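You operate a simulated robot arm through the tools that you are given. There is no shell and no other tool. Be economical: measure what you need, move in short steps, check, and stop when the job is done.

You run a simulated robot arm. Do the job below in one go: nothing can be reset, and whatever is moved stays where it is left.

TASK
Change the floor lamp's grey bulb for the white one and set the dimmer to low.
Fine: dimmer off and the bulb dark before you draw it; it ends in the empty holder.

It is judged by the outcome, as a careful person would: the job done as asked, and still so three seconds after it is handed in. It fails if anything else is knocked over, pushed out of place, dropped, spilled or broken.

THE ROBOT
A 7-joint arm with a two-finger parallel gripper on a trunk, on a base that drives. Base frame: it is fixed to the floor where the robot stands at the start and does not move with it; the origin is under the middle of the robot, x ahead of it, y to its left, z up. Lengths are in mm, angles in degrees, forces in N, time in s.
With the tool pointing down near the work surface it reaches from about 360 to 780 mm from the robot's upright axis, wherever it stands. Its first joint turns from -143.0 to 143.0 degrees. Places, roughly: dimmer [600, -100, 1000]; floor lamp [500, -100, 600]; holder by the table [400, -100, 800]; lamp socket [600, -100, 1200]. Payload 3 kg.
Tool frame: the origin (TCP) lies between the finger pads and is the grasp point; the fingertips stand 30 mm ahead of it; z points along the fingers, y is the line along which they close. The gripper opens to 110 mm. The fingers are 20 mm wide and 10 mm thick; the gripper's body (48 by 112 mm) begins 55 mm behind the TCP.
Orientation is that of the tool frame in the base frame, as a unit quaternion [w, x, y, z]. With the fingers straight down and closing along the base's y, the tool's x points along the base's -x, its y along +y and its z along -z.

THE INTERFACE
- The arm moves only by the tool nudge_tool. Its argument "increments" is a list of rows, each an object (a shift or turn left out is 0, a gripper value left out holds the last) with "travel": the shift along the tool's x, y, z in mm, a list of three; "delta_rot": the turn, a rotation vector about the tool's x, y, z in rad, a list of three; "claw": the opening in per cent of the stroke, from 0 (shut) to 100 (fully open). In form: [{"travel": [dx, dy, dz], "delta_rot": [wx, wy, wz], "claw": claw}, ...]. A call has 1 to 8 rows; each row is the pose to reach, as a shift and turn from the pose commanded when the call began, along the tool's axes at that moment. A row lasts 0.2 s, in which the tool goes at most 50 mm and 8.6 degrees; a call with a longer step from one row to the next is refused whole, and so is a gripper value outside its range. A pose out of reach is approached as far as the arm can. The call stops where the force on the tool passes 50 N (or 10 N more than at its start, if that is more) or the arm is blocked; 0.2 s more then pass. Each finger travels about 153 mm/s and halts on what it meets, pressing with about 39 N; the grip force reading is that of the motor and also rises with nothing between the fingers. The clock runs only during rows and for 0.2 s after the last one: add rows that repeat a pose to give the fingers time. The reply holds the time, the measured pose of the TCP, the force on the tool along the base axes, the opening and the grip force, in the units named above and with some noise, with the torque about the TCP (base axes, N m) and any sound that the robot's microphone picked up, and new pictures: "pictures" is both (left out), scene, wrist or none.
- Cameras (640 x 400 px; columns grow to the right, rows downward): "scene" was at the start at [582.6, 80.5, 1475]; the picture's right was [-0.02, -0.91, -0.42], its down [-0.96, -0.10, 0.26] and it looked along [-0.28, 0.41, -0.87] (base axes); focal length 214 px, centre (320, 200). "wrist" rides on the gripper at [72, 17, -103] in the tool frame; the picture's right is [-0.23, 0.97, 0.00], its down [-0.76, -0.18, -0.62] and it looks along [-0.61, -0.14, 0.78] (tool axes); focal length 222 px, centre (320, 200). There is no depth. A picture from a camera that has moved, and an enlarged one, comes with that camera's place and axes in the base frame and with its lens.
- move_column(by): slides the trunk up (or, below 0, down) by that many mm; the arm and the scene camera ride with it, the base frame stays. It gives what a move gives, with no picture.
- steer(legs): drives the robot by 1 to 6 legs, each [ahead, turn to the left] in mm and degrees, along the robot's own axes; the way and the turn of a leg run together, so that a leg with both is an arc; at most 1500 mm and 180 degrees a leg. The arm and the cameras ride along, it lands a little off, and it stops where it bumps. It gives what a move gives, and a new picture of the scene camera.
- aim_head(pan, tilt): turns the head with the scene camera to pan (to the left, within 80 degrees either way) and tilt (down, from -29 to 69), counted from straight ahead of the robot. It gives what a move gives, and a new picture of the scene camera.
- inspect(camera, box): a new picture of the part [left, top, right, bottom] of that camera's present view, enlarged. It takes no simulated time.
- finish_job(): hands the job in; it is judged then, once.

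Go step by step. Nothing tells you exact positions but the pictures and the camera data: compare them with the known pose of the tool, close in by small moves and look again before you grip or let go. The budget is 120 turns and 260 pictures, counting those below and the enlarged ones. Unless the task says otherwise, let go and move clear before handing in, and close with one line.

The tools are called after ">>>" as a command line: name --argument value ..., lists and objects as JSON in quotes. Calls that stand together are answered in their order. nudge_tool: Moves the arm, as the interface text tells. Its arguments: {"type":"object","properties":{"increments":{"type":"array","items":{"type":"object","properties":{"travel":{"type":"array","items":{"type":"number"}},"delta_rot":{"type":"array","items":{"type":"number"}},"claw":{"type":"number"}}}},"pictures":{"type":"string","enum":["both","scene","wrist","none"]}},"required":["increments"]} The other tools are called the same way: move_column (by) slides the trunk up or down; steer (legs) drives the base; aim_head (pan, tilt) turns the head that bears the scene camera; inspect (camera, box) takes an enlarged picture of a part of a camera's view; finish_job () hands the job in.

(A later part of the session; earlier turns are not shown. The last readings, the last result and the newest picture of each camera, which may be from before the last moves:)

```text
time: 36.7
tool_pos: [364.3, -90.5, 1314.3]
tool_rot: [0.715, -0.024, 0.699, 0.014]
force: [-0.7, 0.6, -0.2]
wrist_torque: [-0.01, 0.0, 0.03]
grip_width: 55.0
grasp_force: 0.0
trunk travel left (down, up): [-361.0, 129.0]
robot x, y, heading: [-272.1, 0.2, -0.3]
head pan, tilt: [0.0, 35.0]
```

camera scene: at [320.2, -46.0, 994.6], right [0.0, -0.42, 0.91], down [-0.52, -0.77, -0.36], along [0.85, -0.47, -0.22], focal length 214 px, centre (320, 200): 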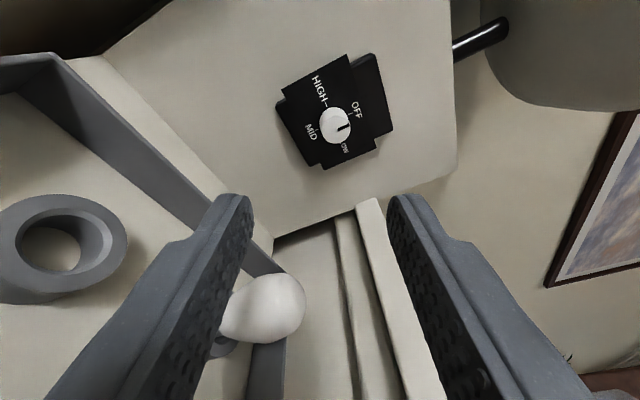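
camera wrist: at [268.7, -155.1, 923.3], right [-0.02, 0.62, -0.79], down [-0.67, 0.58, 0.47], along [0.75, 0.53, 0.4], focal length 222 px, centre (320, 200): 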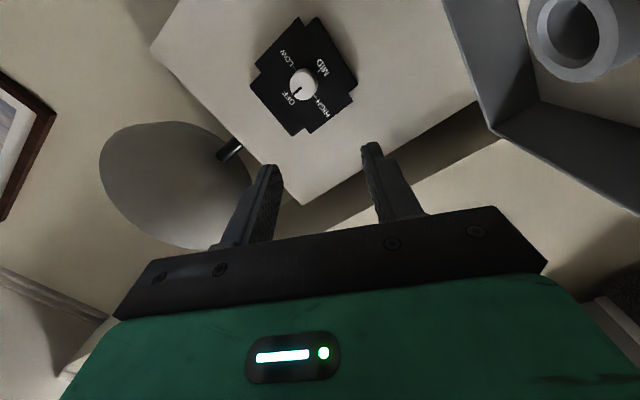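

>>> nudge_tool --increments '[{"travel": [-20, 0, 0], "delta_rot": [0, 0.149, 0]}, {"travel": [-40, 0, 0], "delta_rot": [0, 0.298, 0]}, {"travel": [-60, 0, 0], "delta_rot": [0, 0.447, 0]}, {"travel": [-80, 0, 0], "delta_rot": [0, 0.596, 0]}, {"travel": [-80, 0, 0], "delta_rot": [0, 0.745, 0]}, {"travel": [-80, 0, 0], "delta_rot": [0, 0.894, 0]}, {"travel": [-80, 0, 0], "delta_rot": [0, 1.043, 0]}, {"travel": [-80, 0, 0], "delta_rot": [0, 1.192, 0]}]' --pictures "none"

>>> nudge_tool --increments '[{"delta_rot": [0, 0.14, 0]}, {"delta_rot": [0, 0.28, 0]}, {"delta_rot": [0, 0.4, 0], "claw": 75}, {"delta_rot": [0, 0.4, 0], "claw": 75}]' --pictures "scene"

```text
time: 38.5
tool_pos: [363.1, -89.5, 1395.2]
tool_rot: [0.198, -0.029, 0.98, -0.001]
force: [0.1, 0.2, 0.0]
wrist_torque: [0.02, -0.03, 0.01]
grip_width: 54.9
grasp_force: 0.0
trunk travel left (down, up): [-361.0, 129.0]
robot x, y, heading: [-270.6, 3.7, -0.5]
head pan, tilt: [0.0, 35.0]
```

```text
time: 39.5
tool_pos: [344.2, -79.4, 1378.8]
tool_rot: [0.099, -0.028, 0.995, -0.004]
force: [-0.4, -0.1, 0.4]
wrist_torque: [-0.02, 0.02, 0.0]
grip_width: 82.8
grasp_force: 0.2
out of reach, approached as far as the arm can: row 2, 3, 4
trunk travel left (down, up): [-361.0, 129.0]
robot x, y, heading: [-268.4, -0.2, 0.0]
head pan, tilt: [0.0, 35.0]
camera scene: at [386.2, -77.6, 1431.1], right [0.05, -1.0, 0.01], down [-0.91, -0.04, 0.4], along [-0.4, -0.03, -0.92], focal length 214 px, centre (320, 200)
```

scene: 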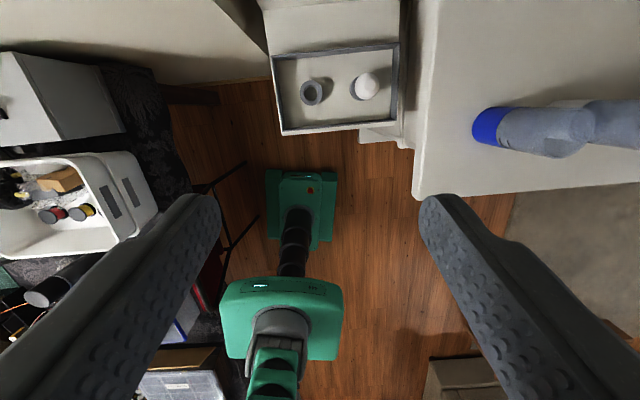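

Tray and white bulb are fine. Raise a little and drive forward again to reach over the lamp.

>>> move_column --by 60

>>> steer --legs '[[150, 0]]'

```text
time: 40.5
tool_pos: [343.5, -79.1, 1438.2]
tool_rot: [0.098, -0.027, 0.995, -0.004]
force: [-0.1, 0.2, -0.1]
wrist_torque: [0.04, 0.02, 0.01]
grip_width: 82.4
grasp_force: 0.0
trunk travel left (down, up): [-421.0, 69.0]
robot x, y, heading: [-273.5, 0.8, -0.3]
head pan, tilt: [0.0, 35.0]
```

```text
time: 41.8
tool_pos: [494.2, -78.6, 1438.3]
tool_rot: [0.098, -0.029, 0.995, -0.003]
force: [0.1, 0.2, -0.2]
wrist_torque: [-0.02, -0.02, 0.02]
grip_width: 82.6
grasp_force: 0.1
trunk travel left (down, up): [-421.0, 69.0]
robot x, y, heading: [-121.1, -3.2, -0.3]
head pan, tilt: [0.0, 35.0]
camera scene: at [537.1, -77.1, 1490.8], right [0.06, -1.0, 0.01], down [-0.91, -0.05, 0.4], along [-0.4, -0.04, -0.92], focal length 214 px, centre (320, 200)
```

scene: 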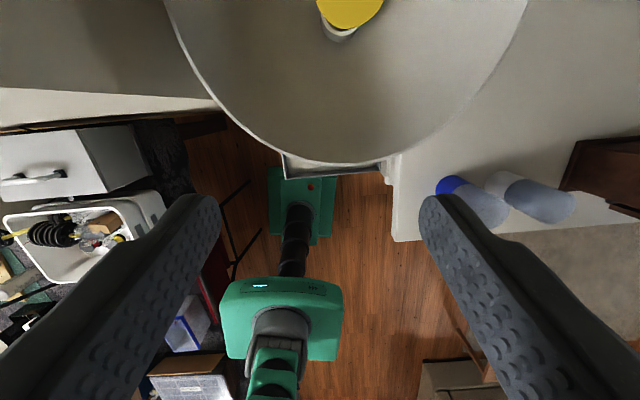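

The bulb still looks yellow. Let me check it and the colour closely.

>>> aim_head --pan 0 --tilt 0

>>> inspect --camera "wrist" --box '[0, 0, 640, 400]'

```text
time: 42.9
tool_pos: [495.0, -79.2, 1439.3]
tool_rot: [0.099, -0.029, 0.995, -0.004]
force: [0.0, 0.7, 0.2]
wrist_torque: [0.0, 0.0, -0.05]
grip_width: 82.5
grasp_force: 0.2
trunk travel left (down, up): [-421.0, 69.0]
robot x, y, heading: [-120.6, -2.3, -0.2]
head pan, tilt: [0.0, 0.0]
camera scene: at [592.1, -73.8, 1500.6], right [0.06, -1.0, 0.01], down [-0.98, -0.06, -0.19], along [0.2, 0.0, -0.98], focal length 214 px, centre (320, 200)
```

scene: 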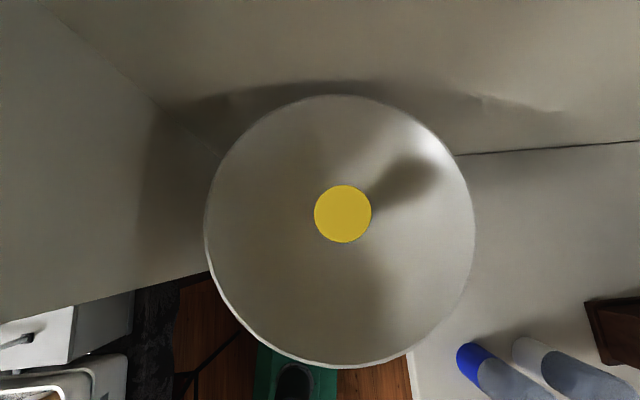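

```text
1.00 times, centred on (320, 200) of wrist (not enlarged: the box is as wide or as high as the picture)
camera zoom: at [402.7, -66.0, 1525.7], right [0.17, 0.99, 0.03], down [0.63, -0.13, 0.76], along [0.76, -0.11, -0.65], focal length 222 px, centre (320, 200)
```

zoom: 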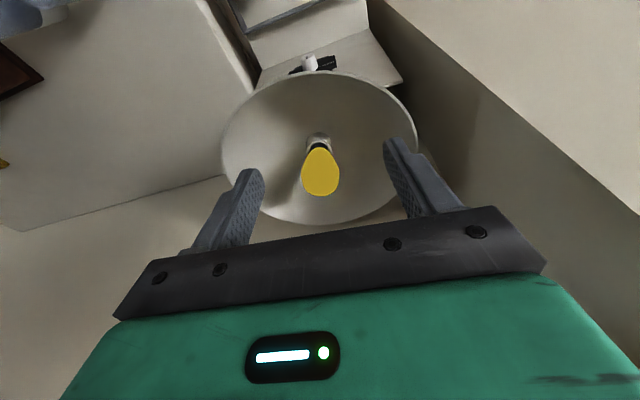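

>>> inspect --camera "wrist" --box '[280, 40, 360, 90]'

>>> inspect --camera "wrist" --box '[270, 110, 370, 210]'

```text
8.00 times, centred on (320, 65) of wrist
camera zoom: at [402.7, -66.0, 1525.7], right [0.17, 0.99, 0.03], down [0.63, -0.13, 0.76], along [0.76, -0.11, -0.65], focal length 1777 px, centre (320, 1280)
```

zoom: 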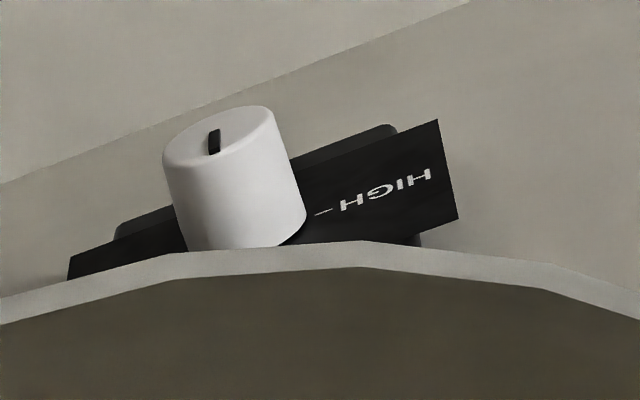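

```text
4.00 times, centred on (320, 160) of wrist
camera zoom: at [402.7, -66.0, 1525.7], right [0.17, 0.99, 0.03], down [0.63, -0.13, 0.76], along [0.76, -0.11, -0.65], focal length 888 px, centre (320, 360)
```

zoom: 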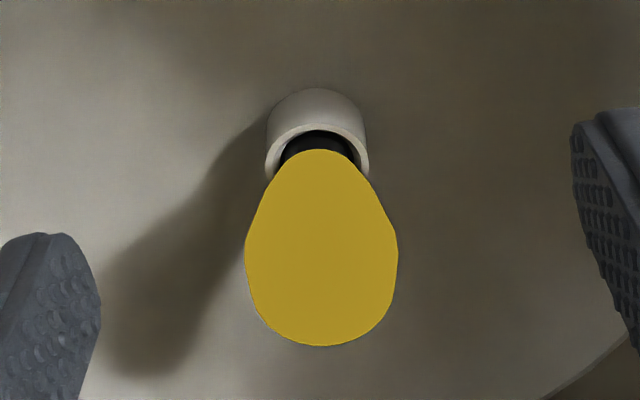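

The pointer sits about 5° short of OFF (toward LOW), so the lamp is still on. I'll go back and finish the turn: back off, level the tool, lower, return.

>>> steer --legs '[[-150, 0]]'

>>> nudge_tool --increments '[{"travel": [-6, 0, 0], "delta_rot": [0, -0.149, 0]}, {"travel": [-12, 0, 0], "delta_rot": [0, -0.298, 0]}, {"travel": [-20, 0, 0], "delta_rot": [0, -0.447, 0]}, {"travel": [-20, 0, 0], "delta_rot": [0, -0.596, 0]}, {"travel": [-20, 0, 0], "delta_rot": [0, -0.745, 0]}, {"travel": [-20, 0, 0], "delta_rot": [0, -0.894, 0]}, {"travel": [-20, 0, 0], "delta_rot": [0, -1.043, 0]}, {"travel": [-20, 0, 0], "delta_rot": [0, -1.192, 0]}]' --pictures "none"

```text
time: 44.2
tool_pos: [341.3, -78.4, 1440.3]
tool_rot: [0.1, -0.027, 0.995, -0.006]
force: [-0.6, -0.4, 0.3]
wrist_torque: [-0.01, 0.01, -0.01]
grip_width: 82.6
grasp_force: 0.0
trunk travel left (down, up): [-421.0, 69.0]
robot x, y, heading: [-276.7, 2.5, -0.4]
head pan, tilt: [0.0, 0.0]
camera scene: at [439.4, -75.1, 1500.7], right [0.05, -1.0, 0.01], down [-0.98, -0.06, -0.2], along [0.2, 0.0, -0.98], focal length 214 px, centre (320, 200)
```

scene: 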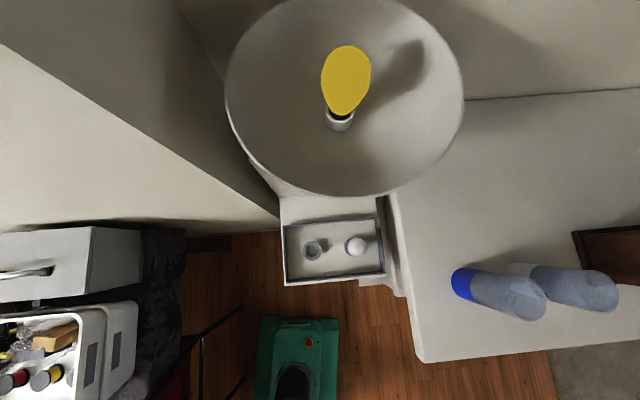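

```text
time: 46.0
tool_pos: [362.0, -78.3, 1445.0]
tool_rot: [0.641, -0.024, 0.767, 0.011]
force: [-0.5, -0.3, -0.4]
wrist_torque: [-0.02, -0.01, -0.02]
grip_width: 82.2
grasp_force: 0.0
trunk travel left (down, up): [-421.0, 69.0]
robot x, y, heading: [-271.8, -3.1, -0.3]
head pan, tilt: [0.0, 0.0]
```

>>> nudge_tool --increments '[{"delta_rot": [0.024, -0.09, 0.012], "travel": [0, -12, 0]}, {"delta_rot": [0.048, -0.18, 0.023], "travel": [0, -25, 0]}, {"delta_rot": [0.048, -0.18, 0.023], "travel": [0, -25, 0]}]' --pictures "none"

>>> move_column --by -320

>>> aim_head --pan 0 --tilt 35

```text
time: 46.8
tool_pos: [362.7, -104.3, 1445.5]
tool_rot: [0.707, 0.0, 0.707, 0.003]
force: [0.1, -0.1, 0.3]
wrist_torque: [0.0, 0.0, 0.0]
grip_width: 82.5
grasp_force: 0.1
trunk travel left (down, up): [-421.0, 69.0]
robot x, y, heading: [-269.6, -1.3, 0.1]
head pan, tilt: [0.0, 0.0]
```

```text
time: 50.0
tool_pos: [362.8, -104.1, 1124.9]
tool_rot: [0.707, 0.0, 0.708, 0.003]
force: [-0.7, -0.6, 0.6]
wrist_torque: [-0.01, -0.01, 0.04]
grip_width: 82.8
grasp_force: 0.1
trunk travel left (down, up): [-101.0, 389.0]
robot x, y, heading: [-274.4, 0.6, -0.4]
head pan, tilt: [0.0, 0.0]
```

```text
time: 51.0
tool_pos: [361.6, -103.5, 1124.5]
tool_rot: [0.706, 0.001, 0.708, 0.004]
force: [0.2, 0.5, -0.1]
wrist_torque: [0.02, 0.01, -0.03]
grip_width: 82.5
grasp_force: 0.0
trunk travel left (down, up): [-101.0, 389.0]
robot x, y, heading: [-269.3, 1.5, -0.4]
head pan, tilt: [0.0, 35.0]
camera scene: at [318.8, -106.1, 1179.4], right [0.0, -1.0, 0.0], down [-0.57, 0.0, -0.82], along [0.82, 0.01, -0.57], focal length 214 px, centre (320, 200)
```

scene: 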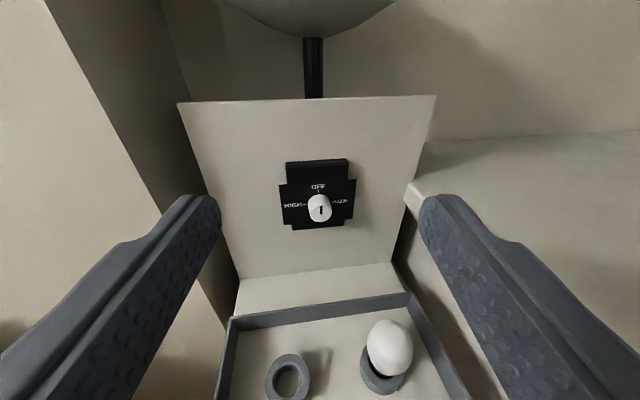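

>>> nudge_tool --increments '[{"travel": [40, 0, 5]}, {"travel": [80, 0, 10]}, {"travel": [100, 0, 10]}, {"travel": [100, 0, 10]}]' --pictures "none"

>>> steer --legs '[[140, 0]]'

```text
time: 52.0
tool_pos: [370.8, -102.0, 1024.1]
tool_rot: [0.707, 0.0, 0.707, 0.003]
force: [0.2, 0.0, 0.5]
wrist_torque: [0.01, -0.03, 0.0]
grip_width: 82.7
grasp_force: 0.2
trunk travel left (down, up): [-101.0, 389.0]
robot x, y, heading: [-274.2, 1.6, -0.4]
head pan, tilt: [0.0, 35.0]
```

```text
time: 53.4
tool_pos: [513.2, -99.7, 1025.4]
tool_rot: [0.706, -0.001, 0.708, 0.005]
force: [-0.2, 0.7, -1.0]
wrist_torque: [0.02, 0.03, 0.01]
grip_width: 82.3
grasp_force: 0.1
trunk travel left (down, up): [-101.0, 389.0]
robot x, y, heading: [-128.7, 1.7, -0.0]
head pan, tilt: [0.0, 35.0]
camera scene: at [469.3, -102.1, 1078.7], right [0.01, -1.0, 0.0], down [-0.57, 0.0, -0.82], along [0.82, 0.01, -0.57], focal length 214 px, centre (320, 200)
```

scene: 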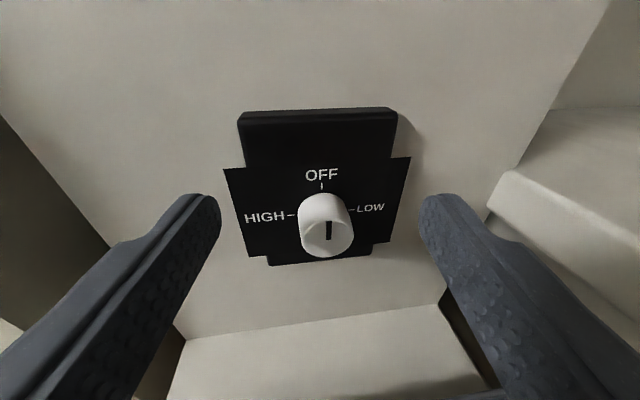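

>>> inspect --camera "scene" --box '[240, 150, 400, 270]'

>>> nudge_tool --increments '[{"travel": [40, -3, 0], "claw": 60}, {"travel": [41, -3, 20], "claw": 50}, {"travel": [41, -3, 34], "claw": 45}, {"travel": [41, -3, 34], "claw": 45}]' --pictures "scene"

```text
3.33 times, centred on (320, 210) of scene
camera zoom: at [469.3, -102.1, 1078.7], right [0.01, -1.0, 0.0], down [-0.57, 0.0, -0.82], along [0.82, 0.01, -0.57], focal length 715 px, centre (320, 167)
```

zoom: 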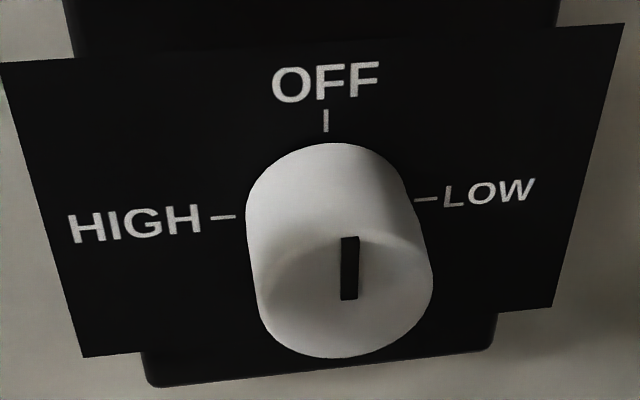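

```text
time: 54.4
tool_pos: [547.4, -101.6, 983.5]
tool_rot: [0.707, -0.001, 0.707, 0.005]
force: [-0.2, 0.7, -0.6]
wrist_torque: [0.0, 0.01, -0.01]
grip_width: 49.5
grasp_force: 0.1
trunk travel left (down, up): [-101.0, 389.0]
robot x, y, heading: [-129.6, -0.5, 0.1]
head pan, tilt: [0.0, 35.0]
camera scene: at [504.0, -103.7, 1037.5], right [0.01, -1.0, 0.0], down [-0.57, 0.0, -0.82], along [0.82, 0.01, -0.57], focal length 214 px, centre (320, 200)
```

scene: 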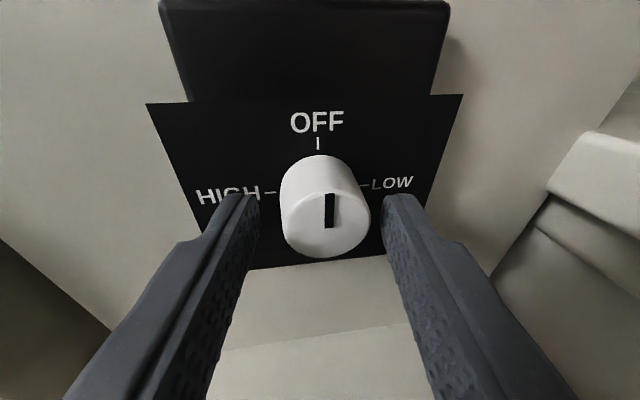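

>>> nudge_tool --increments '[{"travel": [0, -2, 4], "claw": 45}, {"travel": [0, -2, 4], "claw": 32}, {"travel": [0, -2, 4], "claw": 15}, {"travel": [0, -2, 4], "claw": 15}, {"travel": [0, -2, 4], "claw": 15, "delta_rot": [0, 0, -0.1]}, {"travel": [0, -2, 4], "claw": 15, "delta_rot": [0, 0, -0.1]}]' --pictures "scene"

```text
time: 55.8
tool_pos: [551.4, -103.1, 984.1]
tool_rot: [0.706, -0.037, 0.707, -0.031]
force: [0.2, 10.3, 2.8]
wrist_torque: [0.34, 0.03, 1.07]
grip_width: 34.8
grasp_force: 45.0
trunk travel left (down, up): [-101.0, 389.0]
robot x, y, heading: [-132.3, -2.3, -0.0]
head pan, tilt: [0.0, 35.0]
camera scene: at [506.9, -99.7, 1037.5], right [0.01, -1.0, 0.1], down [-0.57, -0.08, -0.81], along [0.82, -0.05, -0.57], focal length 214 px, centre (320, 200)
```

scene: 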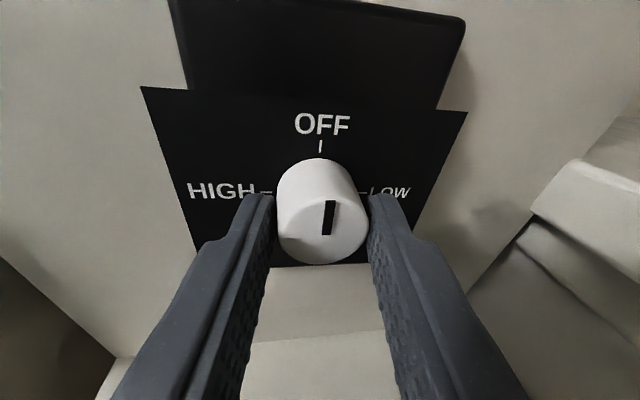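

>>> nudge_tool --increments '[{"delta_rot": [0, 0, -0.08]}, {"delta_rot": [0, 0, -0.15]}, {"delta_rot": [0, 0, -0.15]}]' --pictures "scene"

>>> inspect --camera "scene" --box '[240, 90, 400, 280]'

```text
time: 56.5
tool_pos: [549.6, -103.0, 983.0]
tool_rot: [0.701, -0.091, 0.702, -0.083]
force: [-12.9, 14.4, -8.3]
wrist_torque: [0.63, -0.21, 1.34]
grip_width: 34.5
grasp_force: 45.3
trunk travel left (down, up): [-101.0, 389.0]
robot x, y, heading: [-133.5, 0.0, -0.1]
head pan, tilt: [0.0, 35.0]
camera scene: at [506.7, -91.9, 1036.4], right [0.01, -0.97, 0.24], down [-0.57, -0.21, -0.79], along [0.82, -0.13, -0.56], focal length 214 px, centre (320, 200)
```

scene: 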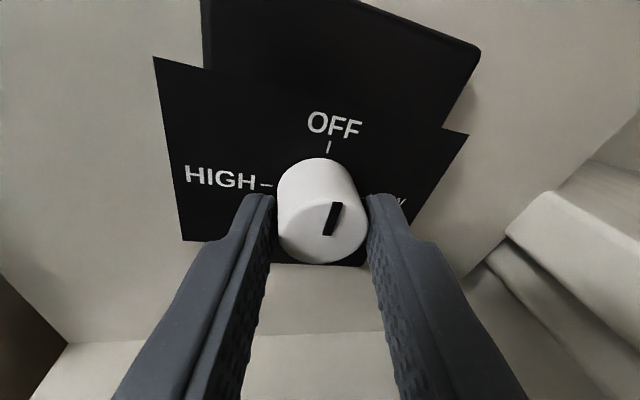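

```text
2.11 times, centred on (320, 185) of scene
camera zoom: at [506.7, -91.9, 1036.4], right [0.01, -0.97, 0.24], down [-0.57, -0.21, -0.79], along [0.82, -0.13, -0.56], focal length 452 px, centre (320, 232)
```

zoom: 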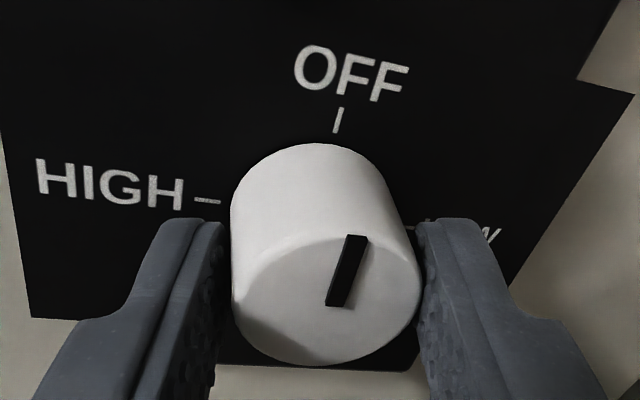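

The knob no longer follows: it slips against its end stop, so it's at the OFF stop. Rotate back to neutral with open fingers and check the pointer.

>>> nudge_tool --increments '[{"claw": 45}, {"claw": 45, "delta_rot": [0, 0, 0.12], "travel": [0, 0, -10]}, {"claw": 45, "delta_rot": [0, 0, 0.25], "travel": [0, 0, -36]}, {"claw": 45, "delta_rot": [0, 0, 0.25], "travel": [0, 0, -36]}]' --pictures "none"

>>> inspect --camera "scene" --box '[220, 90, 420, 280]'

```text
time: 57.5
tool_pos: [515.4, -104.4, 984.4]
tool_rot: [0.707, 0.0, 0.707, 0.005]
force: [-0.1, 0.4, -0.2]
wrist_torque: [0.0, 0.0, -0.02]
grip_width: 49.1
grasp_force: 0.2
trunk travel left (down, up): [-101.0, 389.0]
robot x, y, heading: [-127.2, 1.3, -0.1]
head pan, tilt: [0.0, 35.0]
```

```text
2.11 times, centred on (320, 185) of scene
camera zoom: at [471.3, -106.4, 1038.7], right [0.01, -1.0, -0.01], down [-0.57, 0.0, -0.82], along [0.82, 0.01, -0.57], focal length 452 px, centre (320, 232)
```

zoom: 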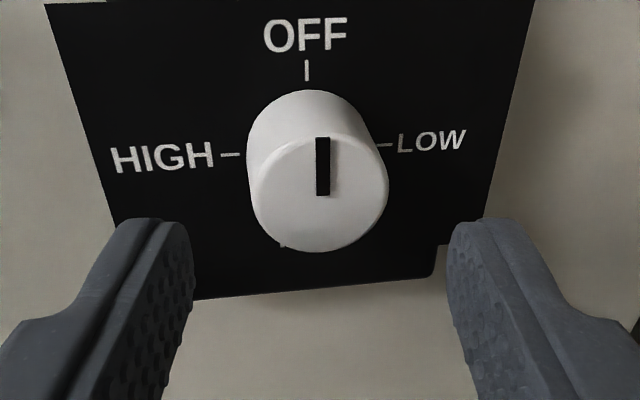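

Pointer squarely at OFF. Back off, raise, and check the bulb.

>>> steer --legs '[[-150, 0]]'

>>> move_column --by 385

>>> inspect --camera "scene" --box '[160, 100, 480, 300]'

```text
time: 58.9
tool_pos: [367.1, -100.9, 985.4]
tool_rot: [0.707, -0.004, 0.707, 0.007]
force: [-1.2, 0.6, -0.2]
wrist_torque: [-0.02, -0.01, -0.04]
grip_width: 49.6
grasp_force: 0.0
trunk travel left (down, up): [-101.0, 389.0]
robot x, y, heading: [-275.0, 1.3, 0.4]
head pan, tilt: [0.0, 35.0]
camera scene: at [323.6, -103.1, 1038.4], right [0.01, -1.0, 0.0], down [-0.57, 0.0, -0.82], along [0.82, 0.01, -0.57], focal length 214 px, centre (320, 200)
```

scene: 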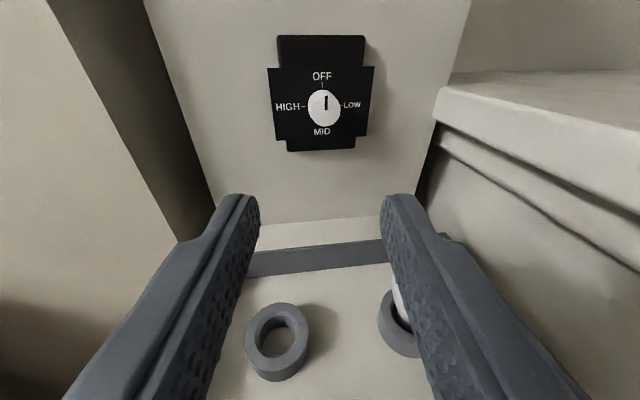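

```text
time: 62.6
tool_pos: [367.2, -100.3, 1370.3]
tool_rot: [0.707, -0.003, 0.707, 0.006]
force: [0.5, 0.9, 0.0]
wrist_torque: [0.0, 0.03, 0.02]
grip_width: 49.5
grasp_force: 0.0
trunk travel left (down, up): [-486.0, 4.0]
robot x, y, heading: [-277.6, 0.3, 0.0]
head pan, tilt: [0.0, 35.0]
```

```text
2.00 times, centred on (320, 200) of scene
camera zoom: at [323.8, -103.1, 1423.9], right [0.01, -1.0, 0.0], down [-0.57, 0.0, -0.82], along [0.82, 0.01, -0.57], focal length 429 px, centre (320, 200)
```

zoom: 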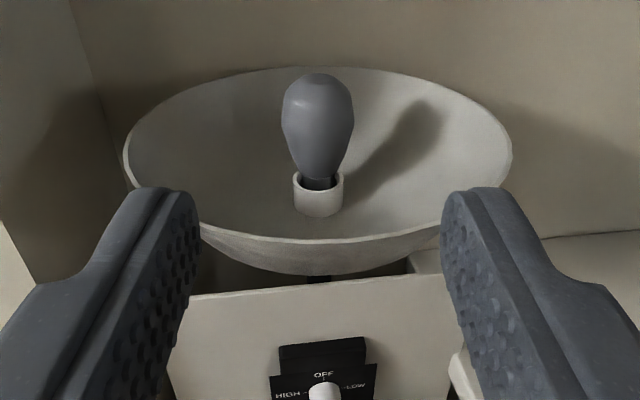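

The bulb is now dark grey. Now point the tool down again at height before driving over the lamp.

>>> nudge_tool --increments '[{"travel": [-20, 0, 0], "delta_rot": [0, 0.149, 0], "claw": 80}, {"travel": [-40, 0, -10], "delta_rot": [0, 0.298, 0]}, {"travel": [-60, 0, -20], "delta_rot": [0, 0.447, 0]}, {"travel": [-80, 0, -30], "delta_rot": [0, 0.596, 0]}, {"travel": [-80, 0, -40], "delta_rot": [0, 0.745, 0]}, {"travel": [-80, 0, -50], "delta_rot": [0, 0.894, 0]}, {"travel": [-80, 0, -60], "delta_rot": [0, 1.043, 0]}, {"travel": [-80, 0, -70], "delta_rot": [0, 1.192, 0]}]' --pictures "none"

>>> nudge_tool --increments '[{"delta_rot": [0, 0.14, 0]}, {"delta_rot": [0, 0.28, 0]}, {"delta_rot": [0, 0.38, 0]}, {"delta_rot": [0, 0.38, 0]}]' --pictures "none"

```text
time: 64.4
tool_pos: [296.8, -100.4, 1451.3]
tool_rot: [0.186, -0.006, 0.983, 0.004]
force: [-0.6, -0.5, -0.6]
wrist_torque: [0.01, -0.03, 0.02]
grip_width: 87.7
grasp_force: 0.1
trunk travel left (down, up): [-486.0, 4.0]
robot x, y, heading: [-279.6, 0.5, 0.3]
head pan, tilt: [0.0, 35.0]
```

```text
time: 65.4
tool_pos: [297.9, -103.4, 1449.5]
tool_rot: [-0.002, -0.006, 1.0, 0.003]
force: [-0.4, -1.3, -0.1]
wrist_torque: [-0.01, -0.01, 0.0]
grip_width: 88.0
grasp_force: 0.0
trunk travel left (down, up): [-486.0, 4.0]
robot x, y, heading: [-278.2, 1.0, 0.3]
head pan, tilt: [0.0, 35.0]
```

>>> aim_head --pan 0 --tilt 20

>>> steer --legs '[[278, 0]]'

>>> inspect --camera "wrist" --box '[160, 0, 480, 240]'

```text
time: 66.2
tool_pos: [297.0, -102.2, 1448.6]
tool_rot: [-0.001, -0.006, 1.0, 0.002]
force: [0.3, 0.8, -1.0]
wrist_torque: [-0.01, -0.03, -0.03]
grip_width: 88.2
grasp_force: 0.0
trunk travel left (down, up): [-486.0, 4.0]
robot x, y, heading: [-277.1, 2.1, 0.2]
head pan, tilt: [0.0, 20.0]
camera scene: at [373.5, -102.6, 1486.1], right [0.01, -1.0, 0.0], down [-0.94, -0.01, 0.34], along [-0.35, 0.0, -0.94], focal length 214 px, centre (320, 200)
```

scene: 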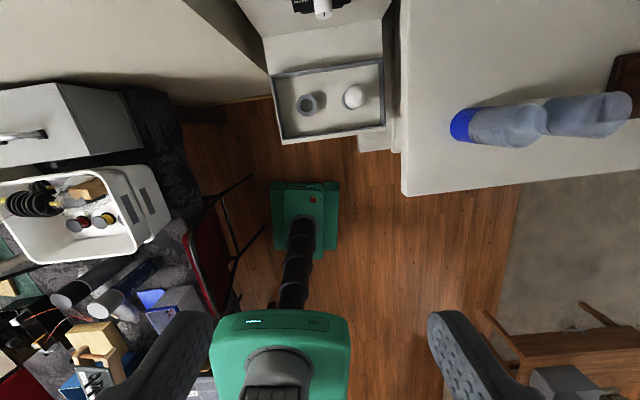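

```text
time: 68.1
tool_pos: [573.2, -98.3, 1449.2]
tool_rot: [-0.001, -0.008, 1.0, 0.002]
force: [0.2, 0.5, -0.3]
wrist_torque: [-0.02, 0.01, 0.0]
grip_width: 88.0
grasp_force: 0.1
trunk travel left (down, up): [-486.0, 4.0]
robot x, y, heading: [-1.3, 2.1, 0.5]
head pan, tilt: [0.0, 20.0]
camera scene: at [649.9, -99.1, 1485.9], right [0.02, -1.0, 0.0], down [-0.94, -0.02, 0.34], along [-0.34, 0.0, -0.94], focal length 214 px, centre (320, 200)
```

scene: 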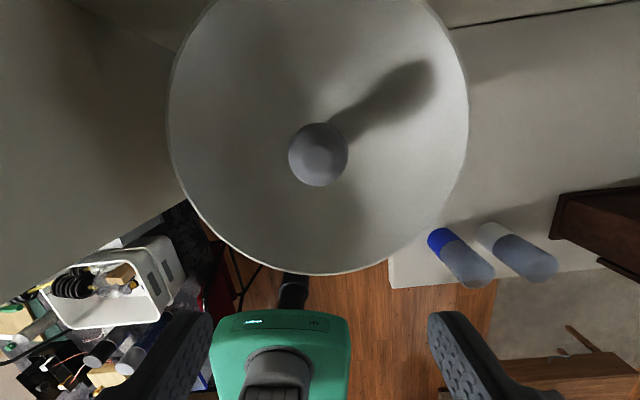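

```text
1.67 times, centred on (320, 120) of wrist
camera zoom: at [502.2, -83.5, 1551.7], right [0.21, 0.98, 0.0], down [0.77, -0.17, 0.62], along [0.61, -0.13, -0.78], focal length 370 px, centre (320, 333)
```

zoom: 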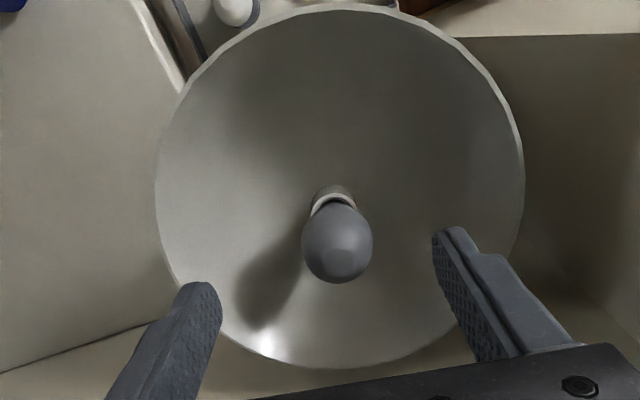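

The bulb's widest part (≈56 mm dia) is around [624,-96.5,1292], socket top at z≈1238. Move above, descend partway, and check.

>>> nudge_tool --increments '[{"travel": [-40, 1, 0]}, {"travel": [-51, 2, 20]}, {"travel": [-51, 2, 60]}, {"travel": [-51, 2, 85]}, {"travel": [-51, 2, 85]}]' --pictures "both"

```text
time: 69.3
tool_pos: [623.9, -96.4, 1366.4]
tool_rot: [-0.001, -0.008, 1.0, 0.002]
force: [-0.5, 0.3, 1.0]
wrist_torque: [0.02, -0.04, 0.02]
grip_width: 88.1
grasp_force: 0.1
out of reach, approached as far as the arm can: row 1, 2
trunk travel left (down, up): [-486.0, 4.0]
robot x, y, heading: [-1.9, 1.2, 0.4]
head pan, tilt: [0.0, 20.0]
camera scene: at [699.7, -96.6, 1403.2], right [0.02, -1.0, 0.0], down [-0.94, -0.02, 0.34], along [-0.34, 0.0, -0.94], focal length 214 px, centre (320, 200)
camera wrist: at [552.0, -81.0, 1469.0], right [0.21, 0.98, 0.0], down [0.77, -0.17, 0.62], along [0.61, -0.13, -0.78], focal length 222 px, centre (320, 200)
```

scene: 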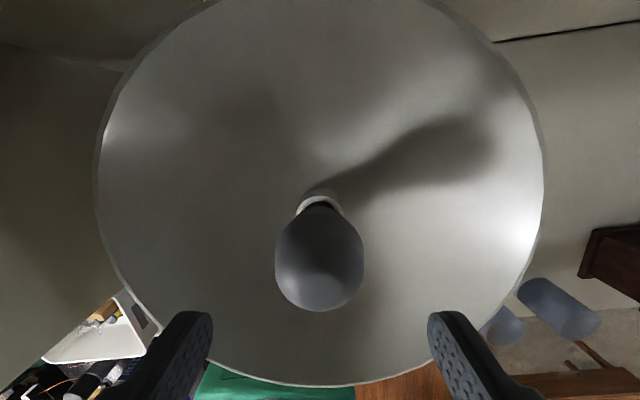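
wrist: 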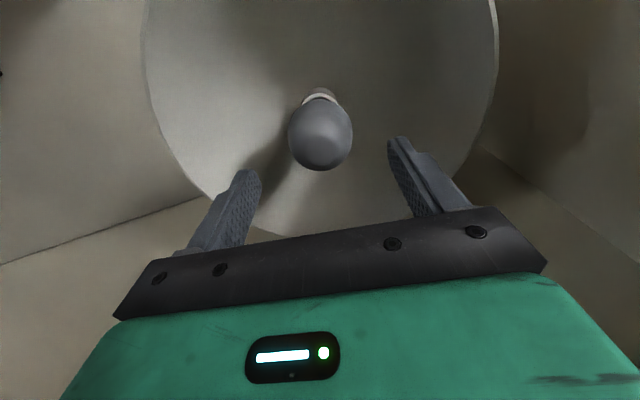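

Centered. Descend to the widest part.

>>> nudge_tool --increments '[{"travel": [0, 0, 30]}, {"travel": [0, 0, 60]}, {"travel": [0, 0, 76]}, {"travel": [0, 0, 76]}]' --pictures "both"

```text
time: 70.3
tool_pos: [623.1, -98.1, 1290.0]
tool_rot: [-0.002, -0.008, 1.0, 0.002]
force: [0.2, -0.2, 0.6]
wrist_torque: [0.0, 0.04, 0.01]
grip_width: 87.9
grasp_force: 0.1
trunk travel left (down, up): [-486.0, 4.0]
robot x, y, heading: [-5.2, 1.8, 0.6]
head pan, tilt: [0.0, 20.0]
camera scene: at [700.1, -97.5, 1326.7], right [0.02, -1.0, 0.0], down [-0.94, -0.02, 0.34], along [-0.34, 0.0, -0.94], focal length 214 px, centre (320, 200)
camera wrist: at [552.3, -82.0, 1392.6], right [0.21, 0.98, 0.0], down [0.77, -0.17, 0.62], along [0.61, -0.13, -0.78], focal length 222 px, centre (320, 200)
```

scene: 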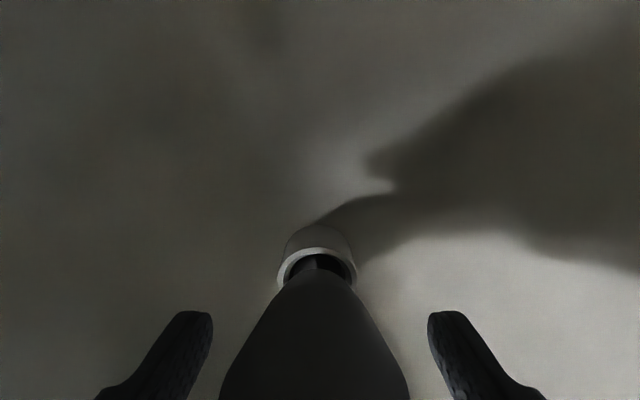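
wrist: 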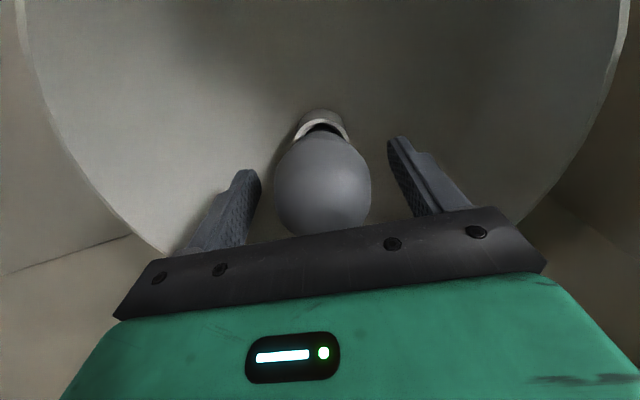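

>>> nudge_tool --increments '[{"travel": [0, 1.5, 0], "claw": 62}, {"travel": [0, 1.5, 0], "claw": 50}, {"travel": [0, 1.5, 0], "claw": 35}, {"travel": [0, 1.5, 0], "claw": 35}]' --pictures "both"

```text
time: 71.3
tool_pos: [623.9, -95.4, 1289.4]
tool_rot: [-0.001, -0.007, 1.0, 0.002]
force: [0.2, -0.4, -0.1]
wrist_torque: [0.03, 0.02, -0.01]
grip_width: 51.5
grasp_force: 38.5
trunk travel left (down, up): [-486.0, 4.0]
robot x, y, heading: [0.8, 0.8, 0.7]
head pan, tilt: [0.0, 20.0]
camera scene: at [699.7, -95.5, 1326.5], right [0.02, -1.0, 0.0], down [-0.94, -0.02, 0.34], along [-0.34, 0.0, -0.94], focal length 214 px, centre (320, 200)
camera wrist: at [552.0, -80.0, 1392.4], right [0.21, 0.98, 0.0], down [0.77, -0.17, 0.62], along [0.61, -0.13, -0.78], focal length 222 px, centre (320, 200)
```

scene: 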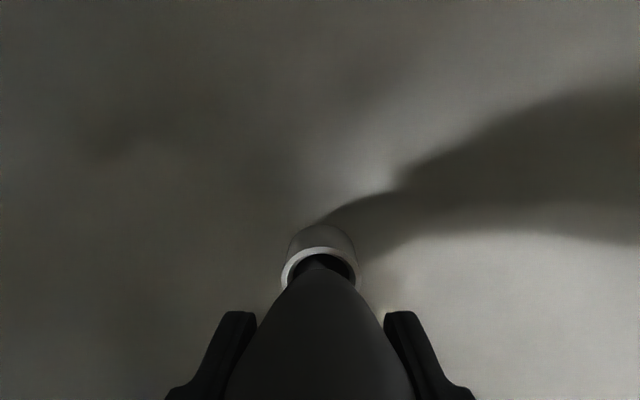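
wrist: 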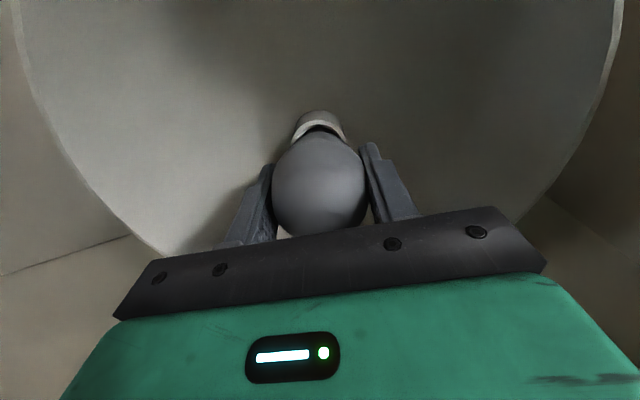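

Gripped evenly. Draw it straight up slowly.

>>> nudge_tool --increments '[{"travel": [0, 0, -6]}, {"travel": [0, 0, -15]}, {"travel": [0, 0, -30]}, {"travel": [0, 0, -50]}, {"travel": [0, 0, -50]}]' --pictures "both"

```text
time: 72.5
tool_pos: [622.8, -94.6, 1338.5]
tool_rot: [-0.001, -0.008, 1.0, 0.003]
force: [1.1, 0.3, -0.2]
wrist_torque: [-0.02, -0.02, 0.0]
grip_width: 51.3
grasp_force: 39.0
trunk travel left (down, up): [-486.0, 4.0]
robot x, y, heading: [0.1, 2.6, 0.8]
head pan, tilt: [0.0, 20.0]
camera scene: at [700.0, -95.2, 1374.8], right [0.02, -1.0, 0.0], down [-0.94, -0.02, 0.35], along [-0.35, 0.0, -0.94], focal length 214 px, centre (320, 200)
camera wrist: at [552.3, -79.7, 1440.8], right [0.21, 0.98, 0.0], down [0.77, -0.17, 0.62], along [0.61, -0.13, -0.78], focal length 222 px, centre (320, 200)
```

scene: 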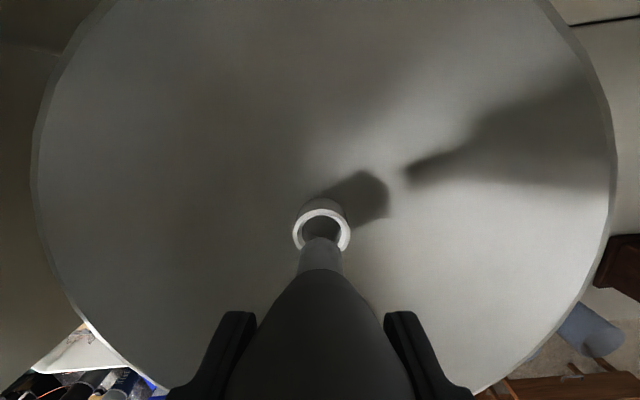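
wrist: 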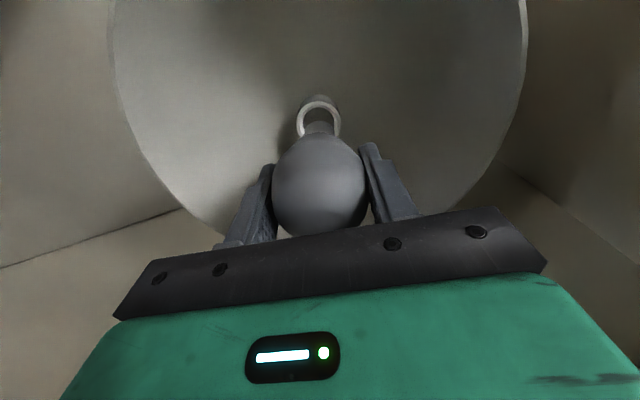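

The grey bulb is out, socket centred at ≈(624,-96.5). Lift clear of the shade rim, then bring it back toward the tray.

>>> nudge_tool --increments '[{"travel": [0, 0, -30]}, {"travel": [0, 0, -60]}, {"travel": [0, 0, -72]}, {"travel": [40, 5, -75]}, {"travel": [85, 10, -75]}, {"travel": [130, 20, -75]}, {"travel": [170, 30, -75]}, {"travel": [205, 36, -75]}]' --pictures "scene"

```text
time: 74.3
tool_pos: [416.3, -59.7, 1414.4]
tool_rot: [-0.002, -0.008, 1.0, 0.002]
force: [-0.3, -0.6, -1.3]
wrist_torque: [0.01, -0.04, -0.03]
grip_width: 51.3
grasp_force: 38.8
trunk travel left (down, up): [-486.0, 4.0]
robot x, y, heading: [0.1, -1.4, 0.6]
head pan, tilt: [0.0, 20.0]
camera scene: at [493.1, -61.0, 1452.2], right [0.02, -1.0, 0.0], down [-0.94, -0.02, 0.34], along [-0.34, 0.0, -0.94], focal length 214 px, centre (320, 200)
```

scene: 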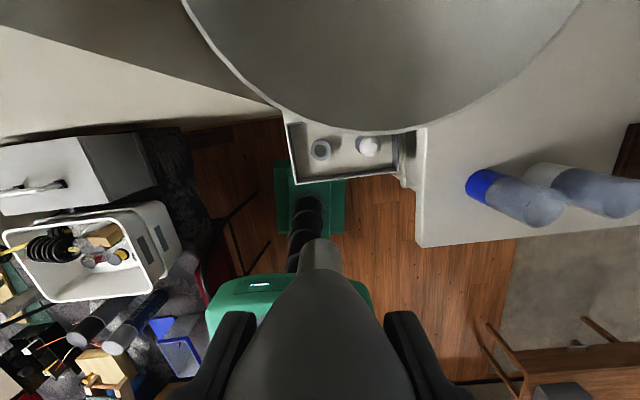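

Holder ring is around (418,-60, z≈815). To keep the head and wrist camera clear of the shade while descending, yaw the hand so the head faces +y.

>>> nudge_tool --increments '[{"delta_rot": [0, 0, -0.148]}, {"delta_rot": [0, 0, -0.296]}, {"delta_rot": [0, 0, -0.444]}, {"delta_rot": [0, 0, -0.592]}, {"delta_rot": [0, 0, -0.74]}, {"delta_rot": [0, 0, -0.888]}, {"delta_rot": [0, 0, -1.036]}, {"delta_rot": [0, 0, -1.184]}]' --pictures "none"

>>> nudge_tool --increments '[{"delta_rot": [0, 0, -0.14]}, {"delta_rot": [0, 0, -0.28]}, {"delta_rot": [0, 0, -0.387]}, {"delta_rot": [0, 0, -0.387]}]' --pictures "both"

```text
time: 76.1
tool_pos: [419.3, -61.9, 1413.8]
tool_rot: [0.001, -0.566, 0.825, 0.002]
force: [-0.1, -0.4, -0.4]
wrist_torque: [-0.04, -0.04, 0.01]
grip_width: 51.2
grasp_force: 39.3
trunk travel left (down, up): [-486.0, 4.0]
robot x, y, heading: [-3.2, -0.3, 0.6]
head pan, tilt: [0.0, 20.0]
```

```text
time: 77.1
tool_pos: [418.6, -62.4, 1414.2]
tool_rot: [0.0, 0.713, -0.701, -0.003]
force: [0.5, -0.5, -0.7]
wrist_torque: [0.0, -0.04, -0.01]
grip_width: 51.4
grasp_force: 38.9
trunk travel left (down, up): [-486.0, 4.0]
robot x, y, heading: [0.3, 2.5, 0.5]
head pan, tilt: [0.0, 20.0]
camera scene: at [415.4, 14.0, 1451.6], right [1.0, 0.02, 0.0], down [0.02, -0.94, 0.34], along [0.0, -0.34, -0.94], focal length 214 px, centre (320, 200)
camera wrist: at [403.7, -135.4, 1516.4], right [-0.98, 0.21, 0.0], down [0.17, 0.76, 0.63], along [0.13, 0.61, -0.78], focal length 222 px, centre (320, 200)
```

scene: 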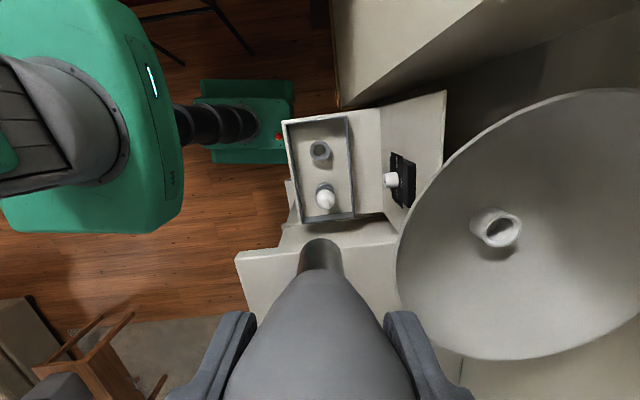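
wrist: 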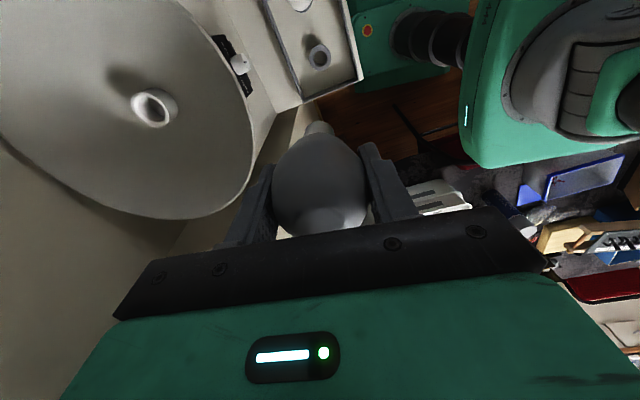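

>>> nudge_tool --increments '[{"travel": [0, 6, 0]}, {"travel": [0, 6, 0]}]' --pictures "none"

>>> move_column --by -180

>>> inspect --camera "wrist" --box '[0, 0, 640, 400]'

```text
time: 77.7
tool_pos: [412.3, -62.8, 1413.9]
tool_rot: [-0.001, 0.712, -0.702, -0.003]
force: [-1.1, -0.2, 0.1]
wrist_torque: [-0.01, 0.02, -0.01]
grip_width: 51.0
grasp_force: 39.2
trunk travel left (down, up): [-486.0, 4.0]
robot x, y, heading: [2.5, 1.1, 0.5]
head pan, tilt: [0.0, 20.0]
```

```text
time: 79.7
tool_pos: [412.4, -61.1, 1234.7]
tool_rot: [-0.001, 0.713, -0.702, -0.003]
force: [-0.4, -0.1, -0.3]
wrist_torque: [-0.01, 0.03, 0.0]
grip_width: 51.1
grasp_force: 39.0
trunk travel left (down, up): [-306.0, 184.0]
robot x, y, heading: [-5.0, 3.7, 0.2]
head pan, tilt: [0.0, 20.0]
```

```text
1.00 times, centred on (320, 200) of wrist (not enlarged: the box is as wide or as high as the picture)
camera zoom: at [397.5, -135.6, 1336.3], right [-0.98, 0.21, 0.0], down [0.17, 0.76, 0.63], along [0.13, 0.61, -0.78], focal length 222 px, centre (320, 200)
```

zoom: 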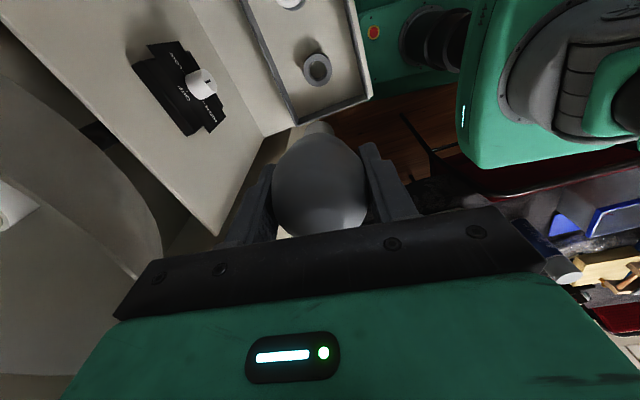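

>>> move_column --by -180

>>> inspect --camera "scene" --box '[0, 0, 640, 400]'

>>> inspect --camera "wrist" --box '[0, 0, 640, 400]'

```text
time: 81.7
tool_pos: [412.7, -62.4, 1053.7]
tool_rot: [-0.001, 0.713, -0.701, -0.002]
force: [0.4, -0.2, 0.1]
wrist_torque: [0.0, 0.01, 0.01]
grip_width: 50.9
grasp_force: 39.5
trunk travel left (down, up): [-126.0, 364.0]
robot x, y, heading: [-2.9, 4.4, 0.4]
head pan, tilt: [0.0, 20.0]
```

```text
1.00 times, centred on (320, 200) of scene (not enlarged: the box is as wide or as high as the picture)
camera zoom: at [409.3, 13.8, 1091.4], right [1.0, 0.02, 0.0], down [0.02, -0.94, 0.34], along [0.0, -0.34, -0.94], focal length 214 px, centre (320, 200)
```

zoom: 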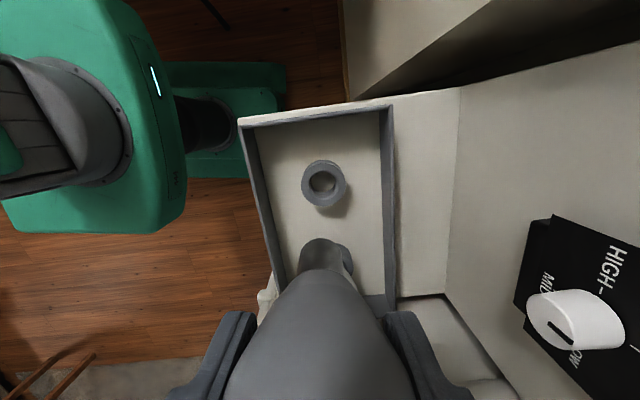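

```text
1.00 times, centred on (320, 200) of wrist (not enlarged: the box is as wide or as high as the picture)
camera zoom: at [397.5, -135.6, 1156.2], right [-0.98, 0.21, 0.0], down [0.17, 0.76, 0.63], along [0.13, 0.61, -0.78], focal length 222 px, centre (320, 200)
```

zoom: 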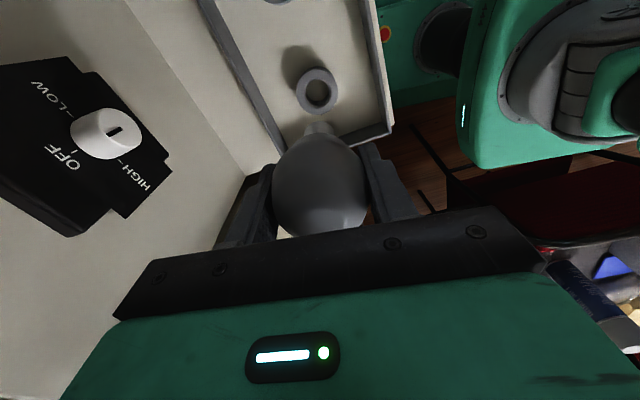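

Ring centre ≈(415,-62), top z≈815; bulb bottom ≈80 mm below the TCP. Lower more, then align.

>>> move_column --by -115

>>> nudge_tool --increments '[{"travel": [0, -2.5, 10]}, {"travel": [0, -2.5, 20]}, {"travel": [0, -2.5, 20]}]' --pictures "both"

```text
time: 83.2
tool_pos: [411.7, -61.6, 938.9]
tool_rot: [-0.001, 0.713, -0.701, -0.002]
force: [0.3, 0.5, -0.5]
wrist_torque: [0.03, 0.03, -0.02]
grip_width: 50.9
grasp_force: 39.5
trunk travel left (down, up): [-11.0, 479.0]
robot x, y, heading: [-3.8, 1.3, 0.4]
head pan, tilt: [0.0, 20.0]
```

```text
time: 84.0
tool_pos: [413.5, -62.6, 918.5]
tool_rot: [0.0, 0.713, -0.702, -0.002]
force: [-0.2, -0.8, 0.0]
wrist_torque: [0.01, -0.02, -0.01]
grip_width: 50.9
grasp_force: 38.9
trunk travel left (down, up): [-11.0, 479.0]
robot x, y, heading: [-1.5, 1.2, 0.6]
head pan, tilt: [0.0, 20.0]
camera scene: at [411.6, 13.5, 956.2], right [1.0, 0.02, 0.0], down [0.02, -0.94, 0.34], along [0.0, -0.34, -0.94], focal length 214 px, centre (320, 200)
camera wrist: at [399.7, -135.9, 1021.1], right [-0.98, 0.21, 0.0], down [0.17, 0.76, 0.63], along [0.13, 0.61, -0.78], focal length 222 px, centre (320, 200)
```

scene: 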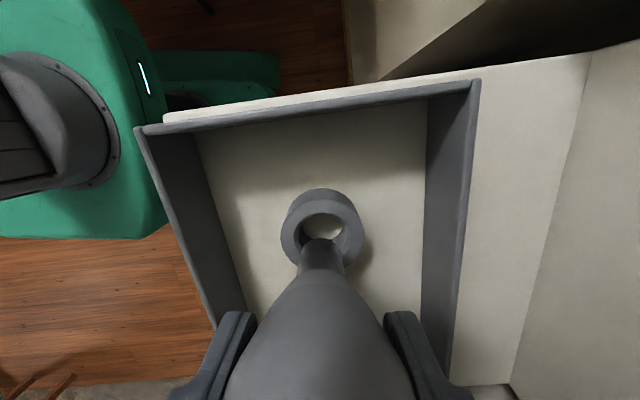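
wrist: 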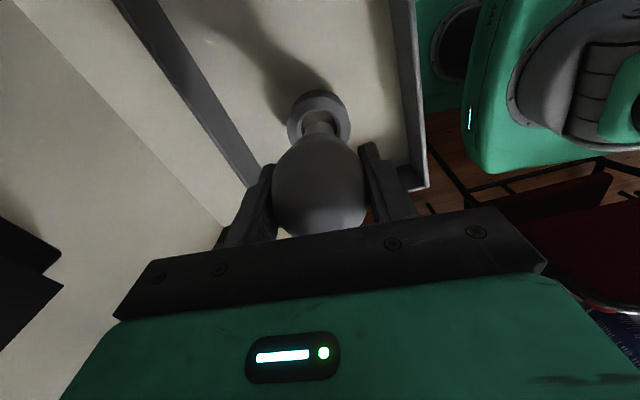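

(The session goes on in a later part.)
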